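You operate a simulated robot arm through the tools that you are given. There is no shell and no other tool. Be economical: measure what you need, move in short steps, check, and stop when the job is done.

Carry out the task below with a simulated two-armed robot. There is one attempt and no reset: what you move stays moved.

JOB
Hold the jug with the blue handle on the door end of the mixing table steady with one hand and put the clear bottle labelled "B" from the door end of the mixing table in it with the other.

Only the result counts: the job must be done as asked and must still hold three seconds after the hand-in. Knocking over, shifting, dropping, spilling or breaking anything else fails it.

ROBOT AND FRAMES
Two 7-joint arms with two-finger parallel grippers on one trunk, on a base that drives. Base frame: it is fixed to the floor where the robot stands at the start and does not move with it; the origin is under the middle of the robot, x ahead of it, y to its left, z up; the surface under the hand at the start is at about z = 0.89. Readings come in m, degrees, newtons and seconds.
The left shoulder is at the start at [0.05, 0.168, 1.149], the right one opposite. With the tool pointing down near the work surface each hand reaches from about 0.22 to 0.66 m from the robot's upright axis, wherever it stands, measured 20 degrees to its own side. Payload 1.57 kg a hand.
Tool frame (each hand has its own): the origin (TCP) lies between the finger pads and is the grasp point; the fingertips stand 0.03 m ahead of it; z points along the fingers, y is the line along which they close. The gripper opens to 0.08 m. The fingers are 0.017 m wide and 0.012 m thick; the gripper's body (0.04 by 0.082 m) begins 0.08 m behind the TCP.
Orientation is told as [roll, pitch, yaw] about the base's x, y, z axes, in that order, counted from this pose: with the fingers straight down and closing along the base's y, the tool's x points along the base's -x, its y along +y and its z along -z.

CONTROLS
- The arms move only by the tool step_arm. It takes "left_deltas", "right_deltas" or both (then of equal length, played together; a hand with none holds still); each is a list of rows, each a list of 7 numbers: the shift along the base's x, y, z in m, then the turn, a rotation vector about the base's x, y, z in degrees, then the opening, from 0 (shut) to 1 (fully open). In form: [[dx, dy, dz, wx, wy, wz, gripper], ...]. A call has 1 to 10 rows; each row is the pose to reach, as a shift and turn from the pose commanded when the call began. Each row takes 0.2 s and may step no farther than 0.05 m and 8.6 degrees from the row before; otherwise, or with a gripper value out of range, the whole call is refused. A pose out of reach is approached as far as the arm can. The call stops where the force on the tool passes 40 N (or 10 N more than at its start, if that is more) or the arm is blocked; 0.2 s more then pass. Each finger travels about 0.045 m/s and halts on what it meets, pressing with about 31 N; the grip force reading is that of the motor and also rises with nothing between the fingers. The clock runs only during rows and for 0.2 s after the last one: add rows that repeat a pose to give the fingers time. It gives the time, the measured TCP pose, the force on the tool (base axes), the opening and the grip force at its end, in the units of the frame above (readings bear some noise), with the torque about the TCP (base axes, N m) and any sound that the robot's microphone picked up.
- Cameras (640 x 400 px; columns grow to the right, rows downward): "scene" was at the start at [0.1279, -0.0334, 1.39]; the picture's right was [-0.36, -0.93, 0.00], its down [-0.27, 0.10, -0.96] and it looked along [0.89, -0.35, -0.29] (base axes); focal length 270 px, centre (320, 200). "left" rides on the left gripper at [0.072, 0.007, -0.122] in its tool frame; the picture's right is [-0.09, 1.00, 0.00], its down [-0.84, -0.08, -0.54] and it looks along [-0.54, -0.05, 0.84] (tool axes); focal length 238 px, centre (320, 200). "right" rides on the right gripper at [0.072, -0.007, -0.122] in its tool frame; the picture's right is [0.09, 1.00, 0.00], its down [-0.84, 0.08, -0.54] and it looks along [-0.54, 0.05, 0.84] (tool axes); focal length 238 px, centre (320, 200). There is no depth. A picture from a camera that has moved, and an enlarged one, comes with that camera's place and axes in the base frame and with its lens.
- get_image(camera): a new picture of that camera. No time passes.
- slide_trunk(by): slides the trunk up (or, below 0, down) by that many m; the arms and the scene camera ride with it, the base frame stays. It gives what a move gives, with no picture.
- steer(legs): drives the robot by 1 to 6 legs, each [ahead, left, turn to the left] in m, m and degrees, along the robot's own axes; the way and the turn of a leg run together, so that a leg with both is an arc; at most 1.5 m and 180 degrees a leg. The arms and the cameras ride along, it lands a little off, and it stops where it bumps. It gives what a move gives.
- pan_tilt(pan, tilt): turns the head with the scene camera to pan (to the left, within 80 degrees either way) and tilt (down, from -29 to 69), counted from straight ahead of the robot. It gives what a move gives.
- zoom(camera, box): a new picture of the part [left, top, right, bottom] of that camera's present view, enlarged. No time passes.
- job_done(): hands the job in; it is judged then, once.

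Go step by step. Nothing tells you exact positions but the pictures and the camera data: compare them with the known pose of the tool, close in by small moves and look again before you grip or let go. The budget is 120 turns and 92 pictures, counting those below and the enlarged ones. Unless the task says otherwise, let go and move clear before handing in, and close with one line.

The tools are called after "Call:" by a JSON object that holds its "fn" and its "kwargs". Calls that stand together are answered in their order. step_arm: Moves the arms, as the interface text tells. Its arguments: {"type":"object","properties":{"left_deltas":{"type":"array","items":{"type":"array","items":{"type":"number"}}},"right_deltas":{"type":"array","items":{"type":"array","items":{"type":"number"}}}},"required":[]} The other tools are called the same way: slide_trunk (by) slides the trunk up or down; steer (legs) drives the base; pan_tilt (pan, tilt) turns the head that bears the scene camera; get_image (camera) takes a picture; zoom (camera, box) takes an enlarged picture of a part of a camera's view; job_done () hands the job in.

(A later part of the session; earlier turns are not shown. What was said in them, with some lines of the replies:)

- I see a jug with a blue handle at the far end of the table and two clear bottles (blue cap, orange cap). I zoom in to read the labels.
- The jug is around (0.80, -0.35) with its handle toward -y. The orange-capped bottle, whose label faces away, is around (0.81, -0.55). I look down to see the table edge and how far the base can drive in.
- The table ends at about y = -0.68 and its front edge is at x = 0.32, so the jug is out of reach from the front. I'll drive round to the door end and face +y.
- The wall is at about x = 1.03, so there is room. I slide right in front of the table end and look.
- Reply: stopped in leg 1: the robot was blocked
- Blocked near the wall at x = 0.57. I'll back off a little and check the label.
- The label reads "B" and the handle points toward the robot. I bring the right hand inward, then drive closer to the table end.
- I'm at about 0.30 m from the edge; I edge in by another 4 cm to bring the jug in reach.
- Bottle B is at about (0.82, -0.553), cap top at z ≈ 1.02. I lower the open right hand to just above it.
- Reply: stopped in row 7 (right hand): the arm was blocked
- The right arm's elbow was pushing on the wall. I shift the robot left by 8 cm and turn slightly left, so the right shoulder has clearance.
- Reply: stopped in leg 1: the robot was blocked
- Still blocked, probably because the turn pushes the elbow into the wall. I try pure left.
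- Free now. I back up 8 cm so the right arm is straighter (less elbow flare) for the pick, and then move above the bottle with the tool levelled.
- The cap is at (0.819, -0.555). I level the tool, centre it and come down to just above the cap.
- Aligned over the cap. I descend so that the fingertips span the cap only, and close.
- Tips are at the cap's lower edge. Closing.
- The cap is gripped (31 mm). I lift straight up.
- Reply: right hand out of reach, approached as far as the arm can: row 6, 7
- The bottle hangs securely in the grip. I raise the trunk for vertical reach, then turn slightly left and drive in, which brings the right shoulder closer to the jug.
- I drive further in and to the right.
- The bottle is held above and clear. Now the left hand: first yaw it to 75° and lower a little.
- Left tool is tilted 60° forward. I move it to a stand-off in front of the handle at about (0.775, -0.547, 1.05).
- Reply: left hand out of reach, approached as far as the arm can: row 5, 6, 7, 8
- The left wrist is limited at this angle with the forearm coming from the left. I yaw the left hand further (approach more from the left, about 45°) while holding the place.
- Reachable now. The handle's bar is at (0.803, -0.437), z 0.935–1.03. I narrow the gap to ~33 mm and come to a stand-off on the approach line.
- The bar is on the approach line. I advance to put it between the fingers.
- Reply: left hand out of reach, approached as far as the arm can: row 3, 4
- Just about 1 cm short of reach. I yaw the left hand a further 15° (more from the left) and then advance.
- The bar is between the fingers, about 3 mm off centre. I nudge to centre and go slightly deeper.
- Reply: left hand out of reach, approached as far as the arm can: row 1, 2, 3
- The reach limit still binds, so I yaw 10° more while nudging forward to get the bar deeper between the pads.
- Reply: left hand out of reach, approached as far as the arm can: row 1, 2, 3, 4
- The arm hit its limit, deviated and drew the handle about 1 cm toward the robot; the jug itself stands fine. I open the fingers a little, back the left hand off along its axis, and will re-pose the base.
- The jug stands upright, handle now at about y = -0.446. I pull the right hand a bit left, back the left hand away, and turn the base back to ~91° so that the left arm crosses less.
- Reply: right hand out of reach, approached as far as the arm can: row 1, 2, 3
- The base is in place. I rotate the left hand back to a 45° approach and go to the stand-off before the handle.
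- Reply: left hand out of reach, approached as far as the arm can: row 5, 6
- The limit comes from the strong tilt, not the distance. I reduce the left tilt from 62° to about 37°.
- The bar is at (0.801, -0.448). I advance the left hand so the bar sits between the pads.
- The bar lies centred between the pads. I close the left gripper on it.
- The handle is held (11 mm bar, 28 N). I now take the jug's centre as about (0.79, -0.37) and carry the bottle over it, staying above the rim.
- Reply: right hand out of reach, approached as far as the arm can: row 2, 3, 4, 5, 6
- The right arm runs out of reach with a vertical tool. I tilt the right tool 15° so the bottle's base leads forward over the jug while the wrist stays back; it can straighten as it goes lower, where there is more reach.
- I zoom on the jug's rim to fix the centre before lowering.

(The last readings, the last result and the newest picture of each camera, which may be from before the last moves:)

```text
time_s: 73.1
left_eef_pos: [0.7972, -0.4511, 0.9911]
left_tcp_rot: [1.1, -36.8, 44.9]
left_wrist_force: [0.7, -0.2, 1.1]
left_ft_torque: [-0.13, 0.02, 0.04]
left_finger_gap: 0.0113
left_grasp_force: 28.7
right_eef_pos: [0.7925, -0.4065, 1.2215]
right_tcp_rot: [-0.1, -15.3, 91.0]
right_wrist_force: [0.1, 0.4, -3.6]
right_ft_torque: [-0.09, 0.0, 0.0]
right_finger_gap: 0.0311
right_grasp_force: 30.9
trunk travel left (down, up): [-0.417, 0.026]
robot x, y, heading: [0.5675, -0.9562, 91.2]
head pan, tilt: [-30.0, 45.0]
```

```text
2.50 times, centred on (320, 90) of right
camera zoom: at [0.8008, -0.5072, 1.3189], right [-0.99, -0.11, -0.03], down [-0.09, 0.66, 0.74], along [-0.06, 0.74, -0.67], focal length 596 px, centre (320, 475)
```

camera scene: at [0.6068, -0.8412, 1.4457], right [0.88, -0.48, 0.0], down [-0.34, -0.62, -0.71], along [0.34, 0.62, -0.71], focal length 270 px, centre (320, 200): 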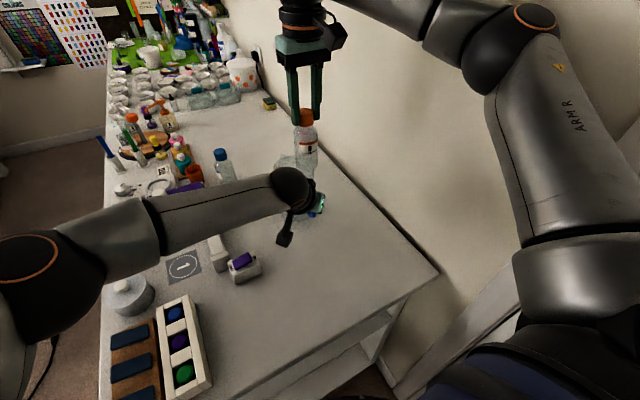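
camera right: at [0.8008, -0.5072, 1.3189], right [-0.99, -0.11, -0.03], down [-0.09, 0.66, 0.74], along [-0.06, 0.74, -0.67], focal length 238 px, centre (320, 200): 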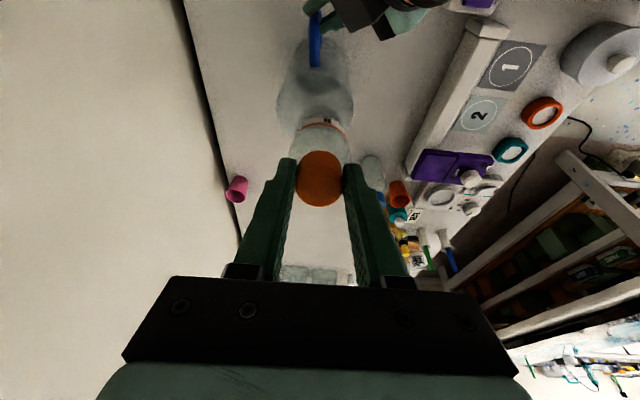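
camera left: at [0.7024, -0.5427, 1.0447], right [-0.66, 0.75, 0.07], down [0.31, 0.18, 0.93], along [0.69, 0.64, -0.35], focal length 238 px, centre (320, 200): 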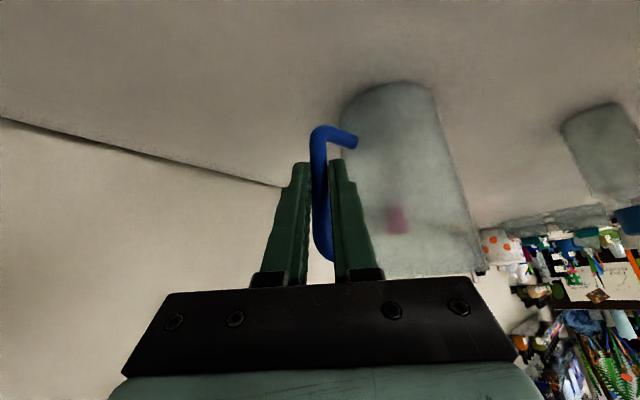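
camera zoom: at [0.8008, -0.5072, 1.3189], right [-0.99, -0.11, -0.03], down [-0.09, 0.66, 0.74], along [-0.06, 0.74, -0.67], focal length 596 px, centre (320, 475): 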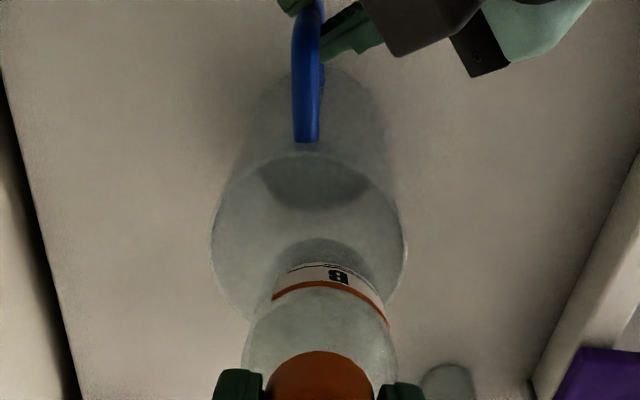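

The jug centre is (0.799, -0.371). I shift 7 mm in x and lower the first part into the mouth.

Call:
{"fn": "step_arm", "kwargs": {"right_deltas": [[0.004, 0.001, -0.005, 0, 0, 0, 0], [0.0065, 0.0015, -0.02, 0, 0, 0, 0], [0.0065, 0.003, -0.035, -0.5, 0, 0, 0], [0.0065, 0.005, -0.052, -1.2, 0, 0, 0], [0.0065, 0.008, -0.07, -2.3, 0, 0, 0], [0.0065, 0.008, -0.07, -2.3, 0, 0, 0]]}}

Call:
{"fn": "zoom", "kwargs": {"camera": "right", "box": [240, 10, 400, 170]}}

Call:
{"fn": "zoom", "kwargs": {"camera": "scene", "box": [230, 70, 390, 230]}}

```text
time_s: 74.5
left_eef_pos: [0.7967, -0.453, 0.9906]
left_tcp_rot: [1.1, -36.9, 45.0]
left_wrist_force: [-0.9, 0.0, 0.4]
left_ft_torque: [-0.09, -0.01, 0.02]
left_finger_gap: 0.0109
left_grasp_force: 28.8
right_eef_pos: [0.799, -0.3986, 1.1501]
right_tcp_rot: [-0.2, -13.0, 91.1]
right_wrist_force: [-0.9, 0.0, -2.5]
right_ft_torque: [-0.1, 0.0, 0.01]
right_finger_gap: 0.031
right_grasp_force: 31.0
trunk travel left (down, up): [-0.417, 0.026]
robot x, y, heading: [0.5699, -0.9488, 91.2]
head pan, tilt: [-30.0, 45.0]
```

```text
2.50 times, centred on (320, 90) of right
camera zoom: at [0.8072, -0.496, 1.2519], right [-0.99, -0.11, -0.02], down [-0.09, 0.69, 0.72], along [-0.06, 0.71, -0.7], focal length 596 px, centre (320, 475)
```

zoom: 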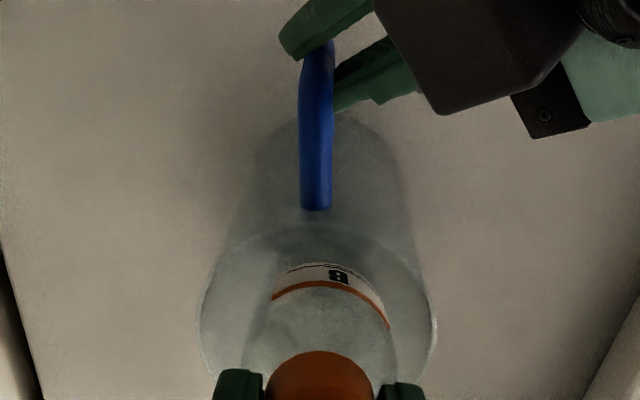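

```text
2.50 times, centred on (310, 150) of scene
camera zoom: at [0.6069, -0.8415, 1.4457], right [0.88, -0.48, 0.0], down [-0.34, -0.62, -0.71], along [0.34, 0.62, -0.71], focal length 676 px, centre (345, 325)
```

zoom: 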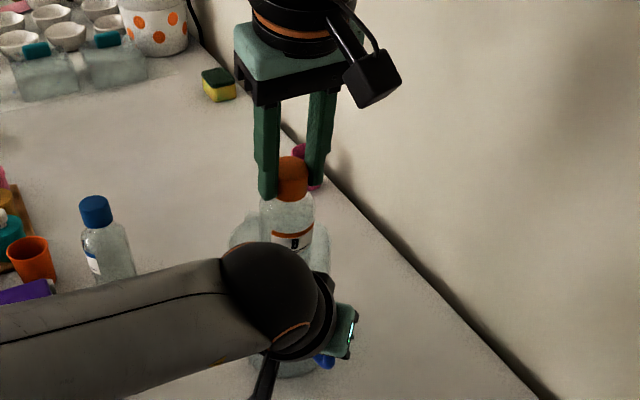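

The bottle's base is inside the mouth. I keep lowering while straightening it, stopping just above the jug floor.

Call:
{"fn": "step_arm", "kwargs": {"right_deltas": [[0, 0.003, -0.018, -1.2, 0, 0, 0], [0, 0.0065, -0.035, -2.4, 0, 0, 0], [0, 0.0105, -0.053, -3.7, 0, 0, 0], [0, 0.0145, -0.07, -5, 0, 0, 0], [0, 0.019, -0.085, -7.5, 0, 0, 0], [0, 0.0225, -0.098, -9.5, 0, 0, 0], [0, 0.0225, -0.098, -9.5, 0, 0, 0]]}}

Call:
{"fn": "get_image", "kwargs": {"camera": "right"}}

Call:
{"fn": "zoom", "kwargs": {"camera": "left", "box": [260, 60, 500, 300]}}

Call:
{"fn": "zoom", "kwargs": {"camera": "scene", "box": [230, 90, 390, 250]}}

```text
time_s: 76.1
left_eef_pos: [0.8008, -0.4588, 0.9902]
left_tcp_rot: [0.6, -36.7, 44.5]
left_wrist_force: [4.0, -27.0, -2.1]
left_ft_torque: [0.56, -0.12, -0.44]
left_finger_gap: 0.012
left_grasp_force: 29.3
right_eef_pos: [0.8105, -0.3939, 1.0633]
right_tcp_rot: [0.4, -4.5, 91.0]
right_wrist_force: [-3.7, 26.9, 9.2]
right_ft_torque: [1.28, 0.16, 0.03]
right_finger_gap: 0.031
right_grasp_force: 31.0
right hand out of reach, approached as far as the arm can: row 5, 6, 7
trunk travel left (down, up): [-0.417, 0.026]
robot x, y, heading: [0.5656, -0.9566, 91.5]
head pan, tilt: [-30.0, 45.0]
```

```text
25 pictures are left
camera right: at [0.8181, -0.4754, 1.1783], right [-0.99, -0.11, 0.0], down [-0.09, 0.79, 0.61], along [-0.07, 0.6, -0.79], focal length 238 px, centre (320, 200)
```

right: 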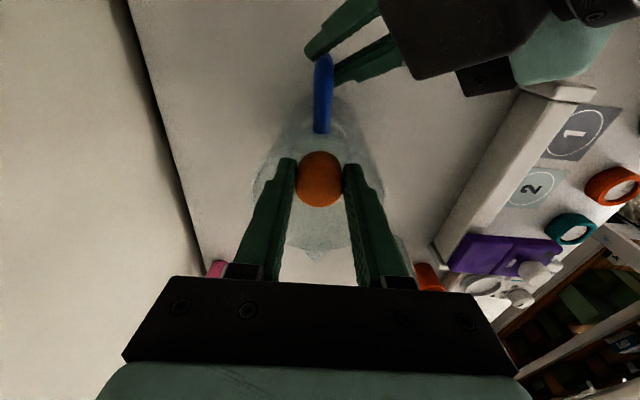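

```text
1.67 times, centred on (380, 180) of left
camera zoom: at [0.705, -0.5485, 1.0441], right [-0.65, 0.76, 0.06], down [0.31, 0.18, 0.93], along [0.7, 0.63, -0.35], focal length 397 px, centre (220, 233)
```

zoom: 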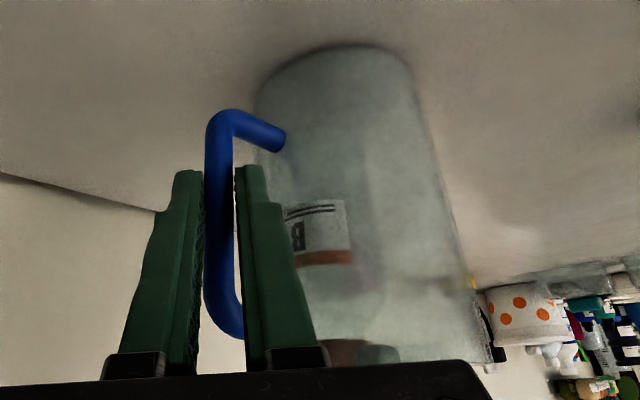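

```text
2.50 times, centred on (310, 170) of scene
camera zoom: at [0.6064, -0.8424, 1.4459], right [0.88, -0.48, 0.0], down [-0.34, -0.62, -0.71], along [0.34, 0.62, -0.71], focal length 676 px, centre (345, 275)
```

zoom: 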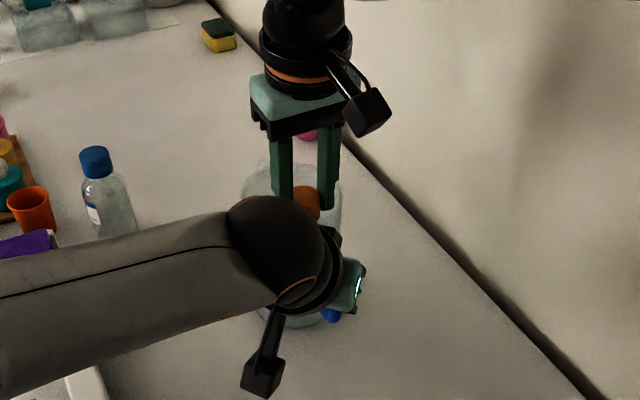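

The arm lost reach once nearly vertical and pulled the bottle against the jug's near wall (27 N; the left hand holds). I go back to about 9° tilt at the reachable position to relieve it.

Call:
{"fn": "step_arm", "kwargs": {"right_deltas": [[-0.004, 0.002, 0, 2, 0, 0, 0], [-0.008, 0.004, 0, 4, 0, 0, 0], [-0.011, 0.006, 0, 5, 0, 0, 0], [-0.011, 0.006, 0, 5, 0, 0, 0]]}}

Call:
{"fn": "get_image", "kwargs": {"camera": "right"}}

```text
time_s: 77.1
left_eef_pos: [0.7967, -0.452, 0.9905]
left_tcp_rot: [1.2, -36.7, 44.8]
left_wrist_force: [-2.5, -16.2, -4.0]
left_ft_torque: [0.14, 0.03, -0.11]
left_finger_gap: 0.0112
left_grasp_force: 28.7
right_eef_pos: [0.8012, -0.392, 1.0589]
right_tcp_rot: [-0.1, -8.7, 90.9]
right_wrist_force: [2.2, 17.0, -0.5]
right_ft_torque: [0.65, -0.22, 0.17]
right_finger_gap: 0.0309
right_grasp_force: 31.2
trunk travel left (down, up): [-0.417, 0.026]
robot x, y, heading: [0.5721, -0.9547, 91.1]
head pan, tilt: [-30.0, 45.0]
```

```text
22 pictures are left
camera right: at [0.8085, -0.4798, 1.1684], right [-0.99, -0.11, -0.01], down [-0.09, 0.75, 0.66], along [-0.06, 0.66, -0.75], focal length 238 px, centre (320, 200)
```

right: 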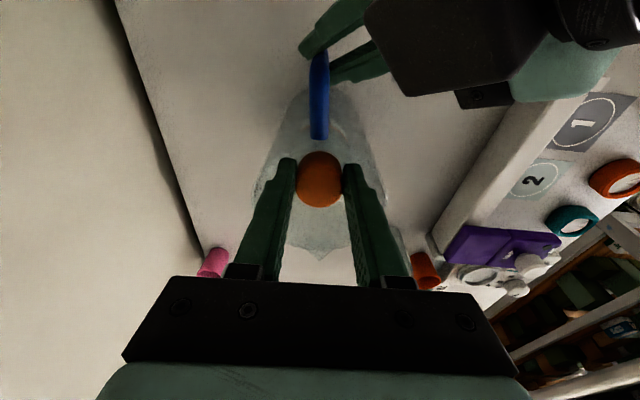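

Still 17 N from the near wall, just under the cap. I push the hand 9 mm forward to centre it.

Call:
{"fn": "step_arm", "kwargs": {"right_deltas": [[-0.001, 0.004, 0, 0, 0, 0, 0], [-0.002, 0.008, 0, 0.5, 0, 0, 0], [-0.002, 0.01, 0, 0.5, 0, 0, 0], [-0.002, 0.01, 0, 0.5, 0, 0, 0]]}}

```text
time_s: 78.1
left_eef_pos: [0.7986, -0.4506, 0.9909]
left_tcp_rot: [1.1, -37.1, 45.0]
left_wrist_force: [0.3, -0.4, -0.2]
left_ft_torque: [-0.16, 0.01, 0.0]
left_finger_gap: 0.011
left_grasp_force: 28.3
right_eef_pos: [0.7977, -0.3857, 1.0608]
right_tcp_rot: [0.0, -9.0, 91.1]
right_wrist_force: [0.1, -0.4, -2.9]
right_ft_torque: [-0.05, -0.01, 0.0]
right_finger_gap: 0.0308
right_grasp_force: 31.5
right hand out of reach, approached as far as the arm can: row 3, 4
trunk travel left (down, up): [-0.417, 0.026]
robot x, y, heading: [0.568, -0.9541, 91.4]
head pan, tilt: [-30.0, 45.0]
```

Free again (only the bottle's weight). I lower straight down in small steps.

Call:
{"fn": "step_arm", "kwargs": {"right_deltas": [[0, 0, -0.008, 0, 0, 0, 0], [0, 0, -0.016, 0, 0, 0, 0], [0, 0, -0.023, 0, 0, 0, 0], [0, 0, -0.023, 0, 0, 0, 0]]}}

Call:
{"fn": "zoom", "kwargs": {"camera": "left", "box": [260, 60, 500, 300]}}

```text
time_s: 79.1
left_eef_pos: [0.7968, -0.4526, 0.9901]
left_tcp_rot: [1.0, -36.9, 45.0]
left_wrist_force: [3.0, -4.1, -4.4]
left_ft_torque: [-0.11, 0.17, -0.16]
left_finger_gap: 0.0111
left_grasp_force: 28.1
right_eef_pos: [0.8006, -0.3898, 1.0408]
right_tcp_rot: [0.2, -9.3, 91.0]
right_wrist_force: [-1.4, 4.0, 0.2]
right_ft_torque: [-0.08, -0.02, 0.03]
right_finger_gap: 0.0308
right_grasp_force: 31.5
right hand out of reach, approached as far as the arm can: row 2, 3, 4
trunk travel left (down, up): [-0.417, 0.026]
robot x, y, heading: [0.5602, -0.952, 91.6]
head pan, tilt: [-30.0, 45.0]
```

```text
1.67 times, centred on (380, 180) of left
camera zoom: at [0.7028, -0.5437, 1.0445], right [-0.66, 0.75, 0.07], down [0.31, 0.18, 0.93], along [0.69, 0.64, -0.35], focal length 397 px, centre (220, 233)
```

zoom: 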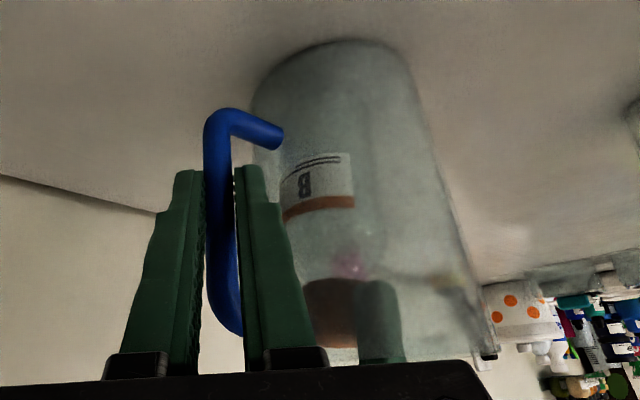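

About 1 cm remains. I add 4° tilt to keep reach and lower the last bit gently.

Call:
{"fn": "step_arm", "kwargs": {"right_deltas": [[0, 0.001, 0, 2, 0, 0, 0], [0, 0.001, -0.003, 4, 0, 0, 0], [0, 0.001, -0.007, 4, 0, 0, 0], [0, 0.001, -0.011, 4, 0, 0, 0], [0, 0.001, -0.011, 4, 0, 0, 0]]}}

Call:
{"fn": "zoom", "kwargs": {"camera": "left", "box": [260, 60, 500, 300]}}

Call:
{"fn": "get_image", "kwargs": {"camera": "right"}}

```text
time_s: 80.3
left_eef_pos: [0.7962, -0.4527, 0.9906]
left_tcp_rot: [1.2, -36.9, 45.0]
left_wrist_force: [4.3, 5.6, -18.0]
left_ft_torque: [-0.6, 0.28, 0.01]
left_finger_gap: 0.0112
left_grasp_force: 29.0
right_eef_pos: [0.8015, -0.3878, 1.0357]
right_tcp_rot: [-0.1, -13.8, 90.9]
right_wrist_force: [-0.6, -0.3, 35.2]
right_ft_torque: [-0.45, -0.5, -0.16]
right_finger_gap: 0.0309
right_grasp_force: 30.7
trunk travel left (down, up): [-0.417, 0.026]
robot x, y, heading: [0.5648, -0.9541, 91.3]
head pan, tilt: [-30.0, 45.0]
```

```text
1.67 times, centred on (380, 180) of left
camera zoom: at [0.7014, -0.5436, 1.045], right [-0.66, 0.75, 0.07], down [0.31, 0.18, 0.93], along [0.69, 0.64, -0.35], focal length 397 px, centre (220, 233)
```

zoom: 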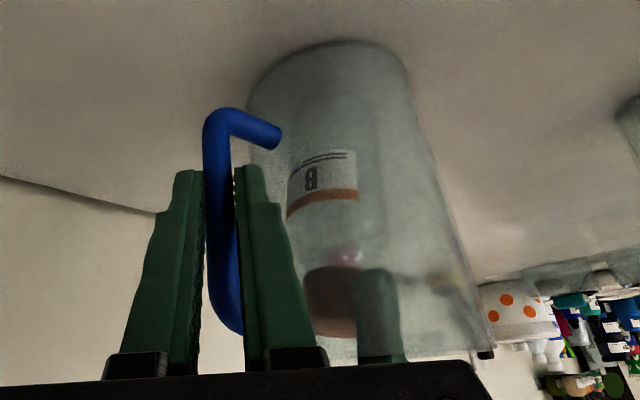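

```text
19 pictures are left
camera right: at [0.8087, -0.4851, 1.1351], right [-0.99, -0.11, -0.02], down [-0.09, 0.68, 0.73], along [-0.06, 0.72, -0.69], focal length 238 px, centre (320, 200)
```

right: 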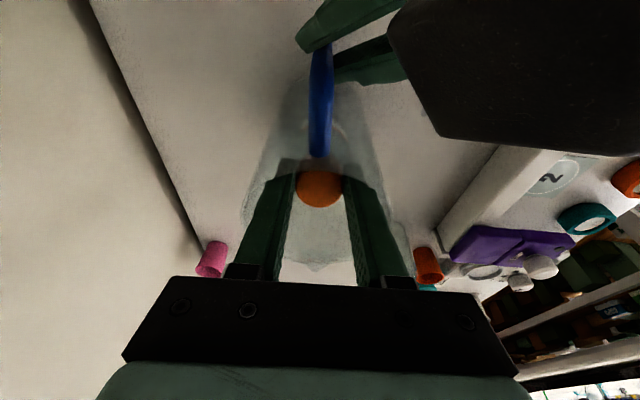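

The bottle's base is on the jug's floor (35 N). I relieve the load slightly, then open the right gripper partly.

Call:
{"fn": "step_arm", "kwargs": {"right_deltas": [[-0.001, 0, 0.004, 0, 0, 0, 0], [-0.001, 0, 0.005, 0, 0, 0, 0]]}}

Call:
{"fn": "step_arm", "kwargs": {"right_deltas": [[0, 0, 0, 0, 0, 0, 0.45], [0, 0, 0, 0, 0, 0, 0.55], [0, 0, 0, 0, 0, 0, 0.57], [0, 0, 0, 0, 0, 0, 0.57]]}}

Call:
{"fn": "zoom", "kwargs": {"camera": "left", "box": [260, 60, 500, 300]}}

Call:
{"fn": "get_image", "kwargs": {"camera": "right"}}

```text
time_s: 80.9
left_eef_pos: [0.7959, -0.4532, 0.9901]
left_tcp_rot: [1.1, -36.8, 44.9]
left_wrist_force: [-5.9, -7.4, -9.2]
left_ft_torque: [0.09, -0.15, 0.05]
left_finger_gap: 0.0109
left_grasp_force: 29.1
right_eef_pos: [0.8017, -0.389, 1.0349]
right_tcp_rot: [-0.2, -13.4, 91.2]
right_wrist_force: [6.1, 10.1, 14.1]
right_ft_torque: [-0.3, 0.04, 0.33]
right_finger_gap: 0.0307
right_grasp_force: 30.8
trunk travel left (down, up): [-0.417, 0.026]
robot x, y, heading: [0.5677, -0.956, 91.5]
head pan, tilt: [-30.0, 45.0]
```

```text
time_s: 81.9
left_eef_pos: [0.797, -0.453, 0.9895]
left_tcp_rot: [1.0, -36.8, 44.9]
left_wrist_force: [-3.5, -9.3, -9.5]
left_ft_torque: [-0.22, 0.02, -0.04]
left_finger_gap: 0.0112
left_grasp_force: 28.7
right_eef_pos: [0.7997, -0.3888, 1.0346]
right_tcp_rot: [0.0, -13.2, 90.9]
right_wrist_force: [3.6, 9.4, 12.3]
right_ft_torque: [-0.18, -0.13, 0.15]
right_finger_gap: 0.0321
right_grasp_force: 0.0
trunk travel left (down, up): [-0.417, 0.026]
robot x, y, heading: [0.5669, -0.9525, 91.2]
head pan, tilt: [-30.0, 45.0]
```

```text
1.67 times, centred on (380, 180) of left
camera zoom: at [0.7026, -0.5438, 1.0448], right [-0.66, 0.75, 0.07], down [0.3, 0.18, 0.94], along [0.69, 0.64, -0.35], focal length 397 px, centre (220, 233)
```

zoom: 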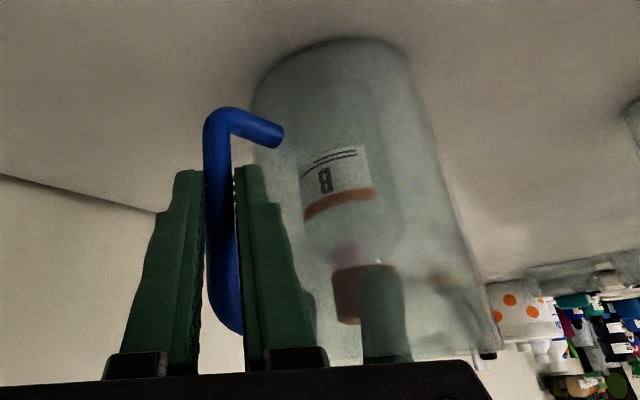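

```text
17 pictures are left
camera right: at [0.808, -0.4856, 1.1364], right [-0.99, -0.11, -0.02], down [-0.09, 0.69, 0.72], along [-0.06, 0.72, -0.7], focal length 238 px, centre (320, 200)
```

right: 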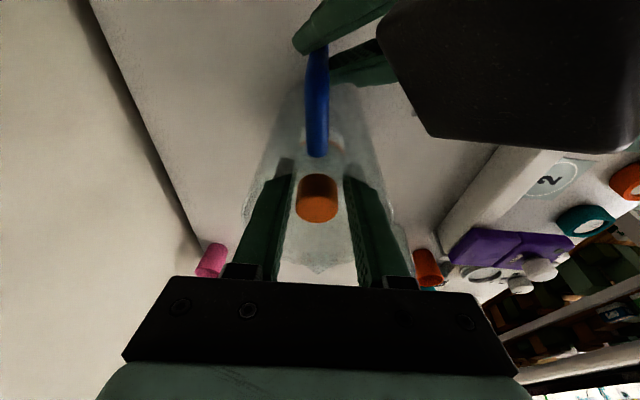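

The bottle now stands free inside the jug. I raise the right hand a little and check that the cap stays behind.

Call:
{"fn": "step_arm", "kwargs": {"right_deltas": [[-0.001, 0.002, 0.006, 0, 0, 0, 0.57], [-0.001, 0.003, 0.014, 0, 0, 0, 0.57], [-0.001, 0.003, 0.02, 0, 0, 0, 0.57], [-0.001, 0.003, 0.02, 0, 0, 0, 0.57]]}}

Call:
{"fn": "get_image", "kwargs": {"camera": "right"}}

Call:
{"fn": "zoom", "kwargs": {"camera": "left", "box": [260, 60, 500, 300]}}

```text
time_s: 82.9
left_eef_pos: [0.797, -0.4508, 0.9907]
left_tcp_rot: [1.1, -36.9, 44.9]
left_wrist_force: [3.1, -1.4, -2.4]
left_ft_torque: [-0.18, 0.15, -0.17]
left_finger_gap: 0.011
left_grasp_force: 29.0
right_eef_pos: [0.7989, -0.3869, 1.0542]
right_tcp_rot: [0.0, -13.0, 91.0]
right_wrist_force: [-1.8, 1.7, -1.1]
right_ft_torque: [0.01, 0.06, -0.03]
right_finger_gap: 0.0418
right_grasp_force: 0.0
trunk travel left (down, up): [-0.417, 0.026]
robot x, y, heading: [0.5693, -0.956, 91.3]
head pan, tilt: [-30.0, 45.0]
```

```text
16 pictures are left
camera right: at [0.8076, -0.4828, 1.1558], right [-0.99, -0.11, -0.02], down [-0.09, 0.69, 0.72], along [-0.06, 0.71, -0.7], focal length 238 px, centre (320, 200)
```

right: 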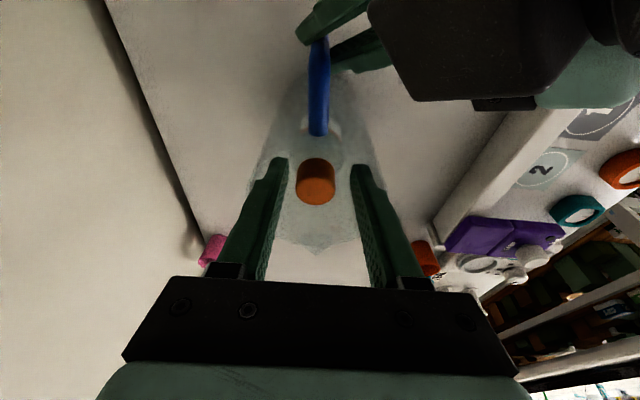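

```text
1.67 times, centred on (380, 180) of left
camera zoom: at [0.7021, -0.5423, 1.0446], right [-0.66, 0.75, 0.07], down [0.31, 0.18, 0.93], along [0.69, 0.64, -0.35], focal length 397 px, centre (220, 233)
```

zoom: 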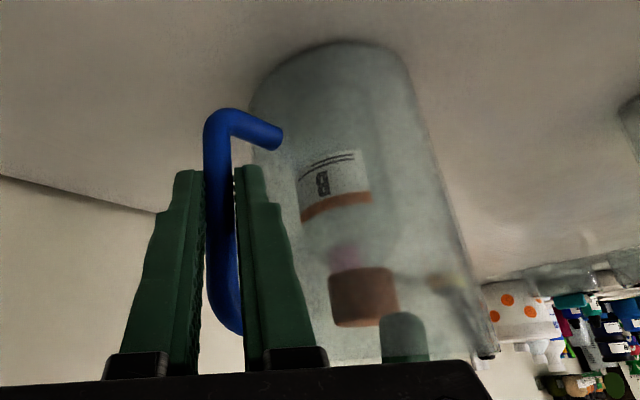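

The bottle stays in the jug and the fingers are clear of the cap. I narrow them a bit and lift out, then back.

Call:
{"fn": "step_arm", "kwargs": {"right_deltas": [[0, 0, 0.006, 0, 0, 0, 0.47], [0, 0, 0.02, 0, 0, 0, 0.47], [0, 0, 0.05, 0, 0, 0, 0.47], [0, -0.01, 0.09, 0, 0, 0, 0.47], [0, -0.025, 0.13, 0, 0, 0, 0.47], [0.02, -0.05, 0.16, 0, 0, 0, 0.47], [0.03, -0.08, 0.19, 0, 0, 0, 0.47]]}}

Call:
{"fn": "get_image", "kwargs": {"camera": "right"}}

Call:
{"fn": "get_image", "kwargs": {"camera": "scene"}}

```text
time_s: 84.5
left_eef_pos: [0.7909, -0.4466, 0.9903]
left_tcp_rot: [0.3, -37.2, 45.4]
left_wrist_force: [1.6, -2.4, 8.1]
left_ft_torque: [0.13, 0.09, -0.02]
left_finger_gap: 0.0111
left_grasp_force: 28.7
right_eef_pos: [0.8235, -0.4574, 1.2413]
right_tcp_rot: [-0.6, -12.6, 91.4]
right_wrist_force: [-0.2, 0.8, -1.2]
right_ft_torque: [-0.01, -0.01, 0.04]
right_finger_gap: 0.0375
right_grasp_force: 0.0
trunk travel left (down, up): [-0.417, 0.026]
robot x, y, heading: [0.5643, -0.9582, 91.5]
head pan, tilt: [-30.0, 45.0]
```

```text
14 pictures are left
camera right: at [0.8299, -0.5518, 1.3439], right [-0.99, -0.11, -0.03], down [-0.1, 0.7, 0.71], along [-0.06, 0.71, -0.7], focal length 238 px, centre (320, 200)
```

right: 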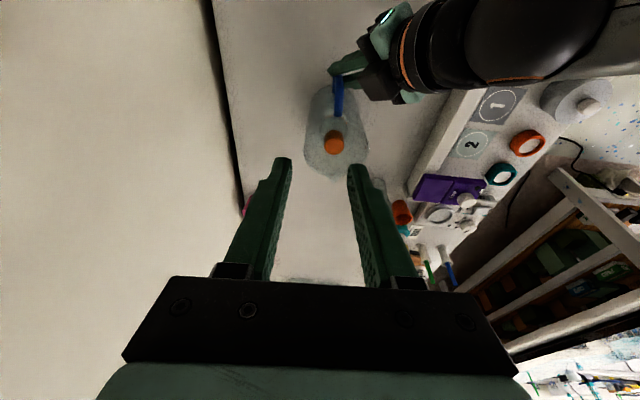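

```text
13 pictures are left
camera scene: at [0.5974, -0.8335, 1.4447], right [0.88, -0.48, 0.01], down [-0.33, -0.63, -0.71], along [0.34, 0.62, -0.71], focal length 270 px, centre (320, 200)
```

scene: 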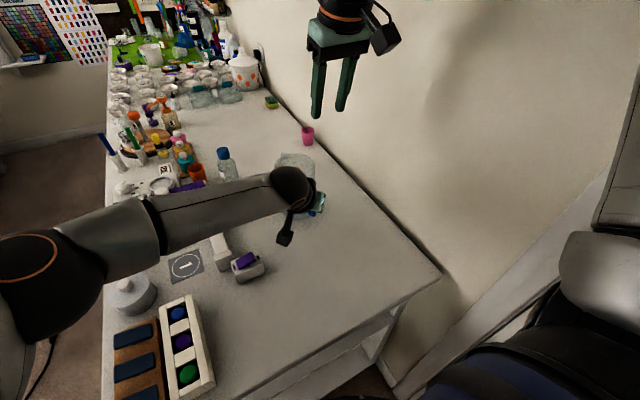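

The bottle is in the jug. The right elbow leans a bit on the wall, so I move the right hand forward a little to relieve it before releasing the left.

Call:
{"fn": "step_arm", "kwargs": {"right_deltas": [[-0.005, 0.02, 0.02, -4, 0, 0, 0.47], [-0.005, 0.03, 0.05, -8, 0, 0, 0.47], [-0.005, 0.02, 0.08, -12, 0, 0, 0.47], [-0.005, 0.01, 0.085, -12, 0, 0, 0.47]]}}

```text
time_s: 85.5
left_eef_pos: [0.7974, -0.4526, 0.9908]
left_tcp_rot: [1.1, -36.9, 44.9]
left_wrist_force: [-1.0, -1.7, -0.7]
left_ft_torque: [-0.27, 0.13, 0.05]
left_finger_gap: 0.0111
left_grasp_force: 29.4
right_eef_pos: [0.8267, -0.4591, 1.3263]
right_tcp_rot: [0.2, -1.0, 91.0]
right_wrist_force: [-0.3, -0.8, 0.2]
right_ft_torque: [0.0, 0.0, 0.01]
right_finger_gap: 0.0373
right_grasp_force: 0.0
right hand out of reach, approached as far as the arm can: row 3, 4
trunk travel left (down, up): [-0.417, 0.026]
robot x, y, heading: [0.5687, -0.9554, 91.0]
head pan, tilt: [-30.0, 45.0]
```

Relieved; forces are near zero. I open the left gripper and retreat along its approach path.

Call:
{"fn": "step_arm", "kwargs": {"left_deltas": [[0, 0, 0, 0, 0, 0, 0.25], [0, 0, 0, 0, 0, 0, 0.45], [0, 0, 0, 0, 0, 0, 0.45], [-0.014, -0.014, 0.005, 0, 0, 0, 0.45], [-0.03, -0.03, 0.015, 0, 0, 0, 0.45], [-0.055, -0.055, 0.03, 0, 0, 0, 0.45], [-0.085, -0.085, 0.05, 0, 0, 0, 0.45], [-0.11, -0.1, 0.09, 0, 0, 0, 0.45], [-0.14, -0.11, 0.12, 0, 0, 0, 0.45]]}}

Call:
{"fn": "get_image", "kwargs": {"camera": "right"}}

Call:
{"fn": "get_image", "kwargs": {"camera": "left"}}

Call:
{"fn": "get_image", "kwargs": {"camera": "scene"}}

```text
time_s: 87.5
left_eef_pos: [0.6559, -0.5635, 1.1095]
left_tcp_rot: [1.2, -37.0, 44.9]
left_wrist_force: [0.2, -0.4, 0.1]
left_ft_torque: [-0.02, 0.0, 0.02]
left_finger_gap: 0.036
left_grasp_force: 0.0
right_eef_pos: [0.8255, -0.4589, 1.3266]
right_tcp_rot: [0.3, -1.2, 90.9]
right_wrist_force: [0.1, 0.2, 0.4]
right_ft_torque: [0.01, -0.03, 0.0]
right_finger_gap: 0.0375
right_grasp_force: 0.0
trunk travel left (down, up): [-0.417, 0.026]
robot x, y, heading: [0.5685, -0.9548, 91.5]
head pan, tilt: [-30.0, 45.0]
```

```text
12 pictures are left
camera right: at [0.8331, -0.5324, 1.4459], right [-0.99, -0.11, 0.0], down [-0.09, 0.82, 0.56], along [-0.06, 0.56, -0.83], focal length 238 px, centre (320, 200)
```

right: 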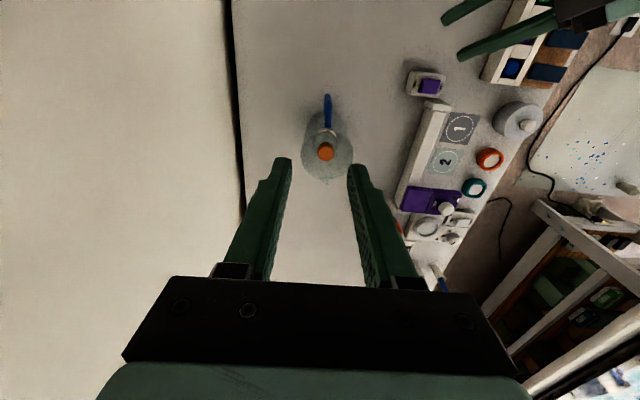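

```text
11 pictures are left
camera left: at [0.5614, -0.655, 1.163], right [-0.66, 0.75, 0.07], down [0.3, 0.18, 0.94], along [0.69, 0.64, -0.35], focal length 238 px, centre (320, 200)
```

left: 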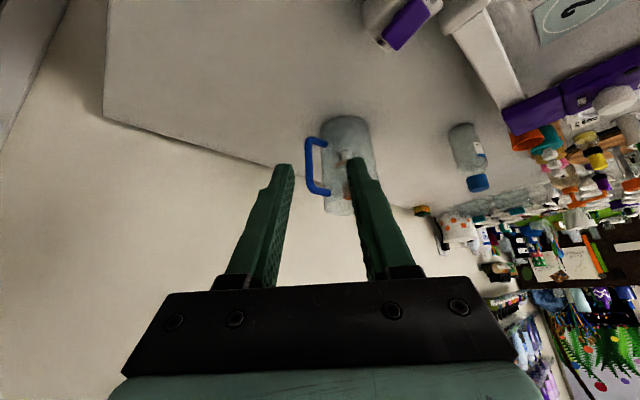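

```text
10 pictures are left
camera scene: at [0.6057, -0.8421, 1.4458], right [0.88, -0.48, 0.0], down [-0.34, -0.62, -0.71], along [0.34, 0.62, -0.71], focal length 270 px, centre (320, 200)
```

scene: 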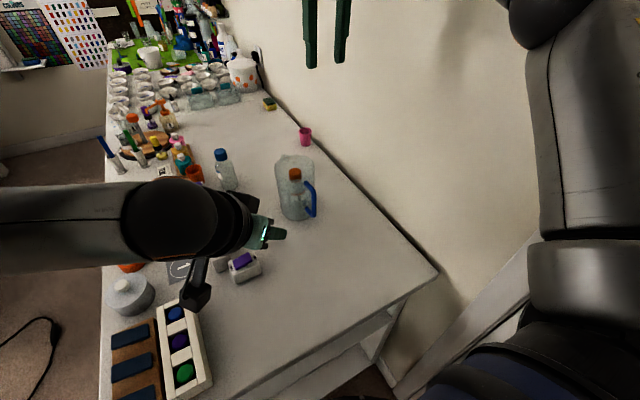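

The jug stands upright on the table with bottle B upright inside it. Both hands are clear and nothing else looks moved, so I hand the job in.

Call:
{"fn": "job_done", "kwargs": {}}

```text
The job is handed in.
```

Bottle B is standing upright inside the blue-handled jug: the left hand held the jug by its handle while the right hand put the bottle in. Along the way the jug was pulled about 1 cm toward the robot, and the right elbow pushed against the wall twice. The last pictures show nothing else moved, and both hands are clear.
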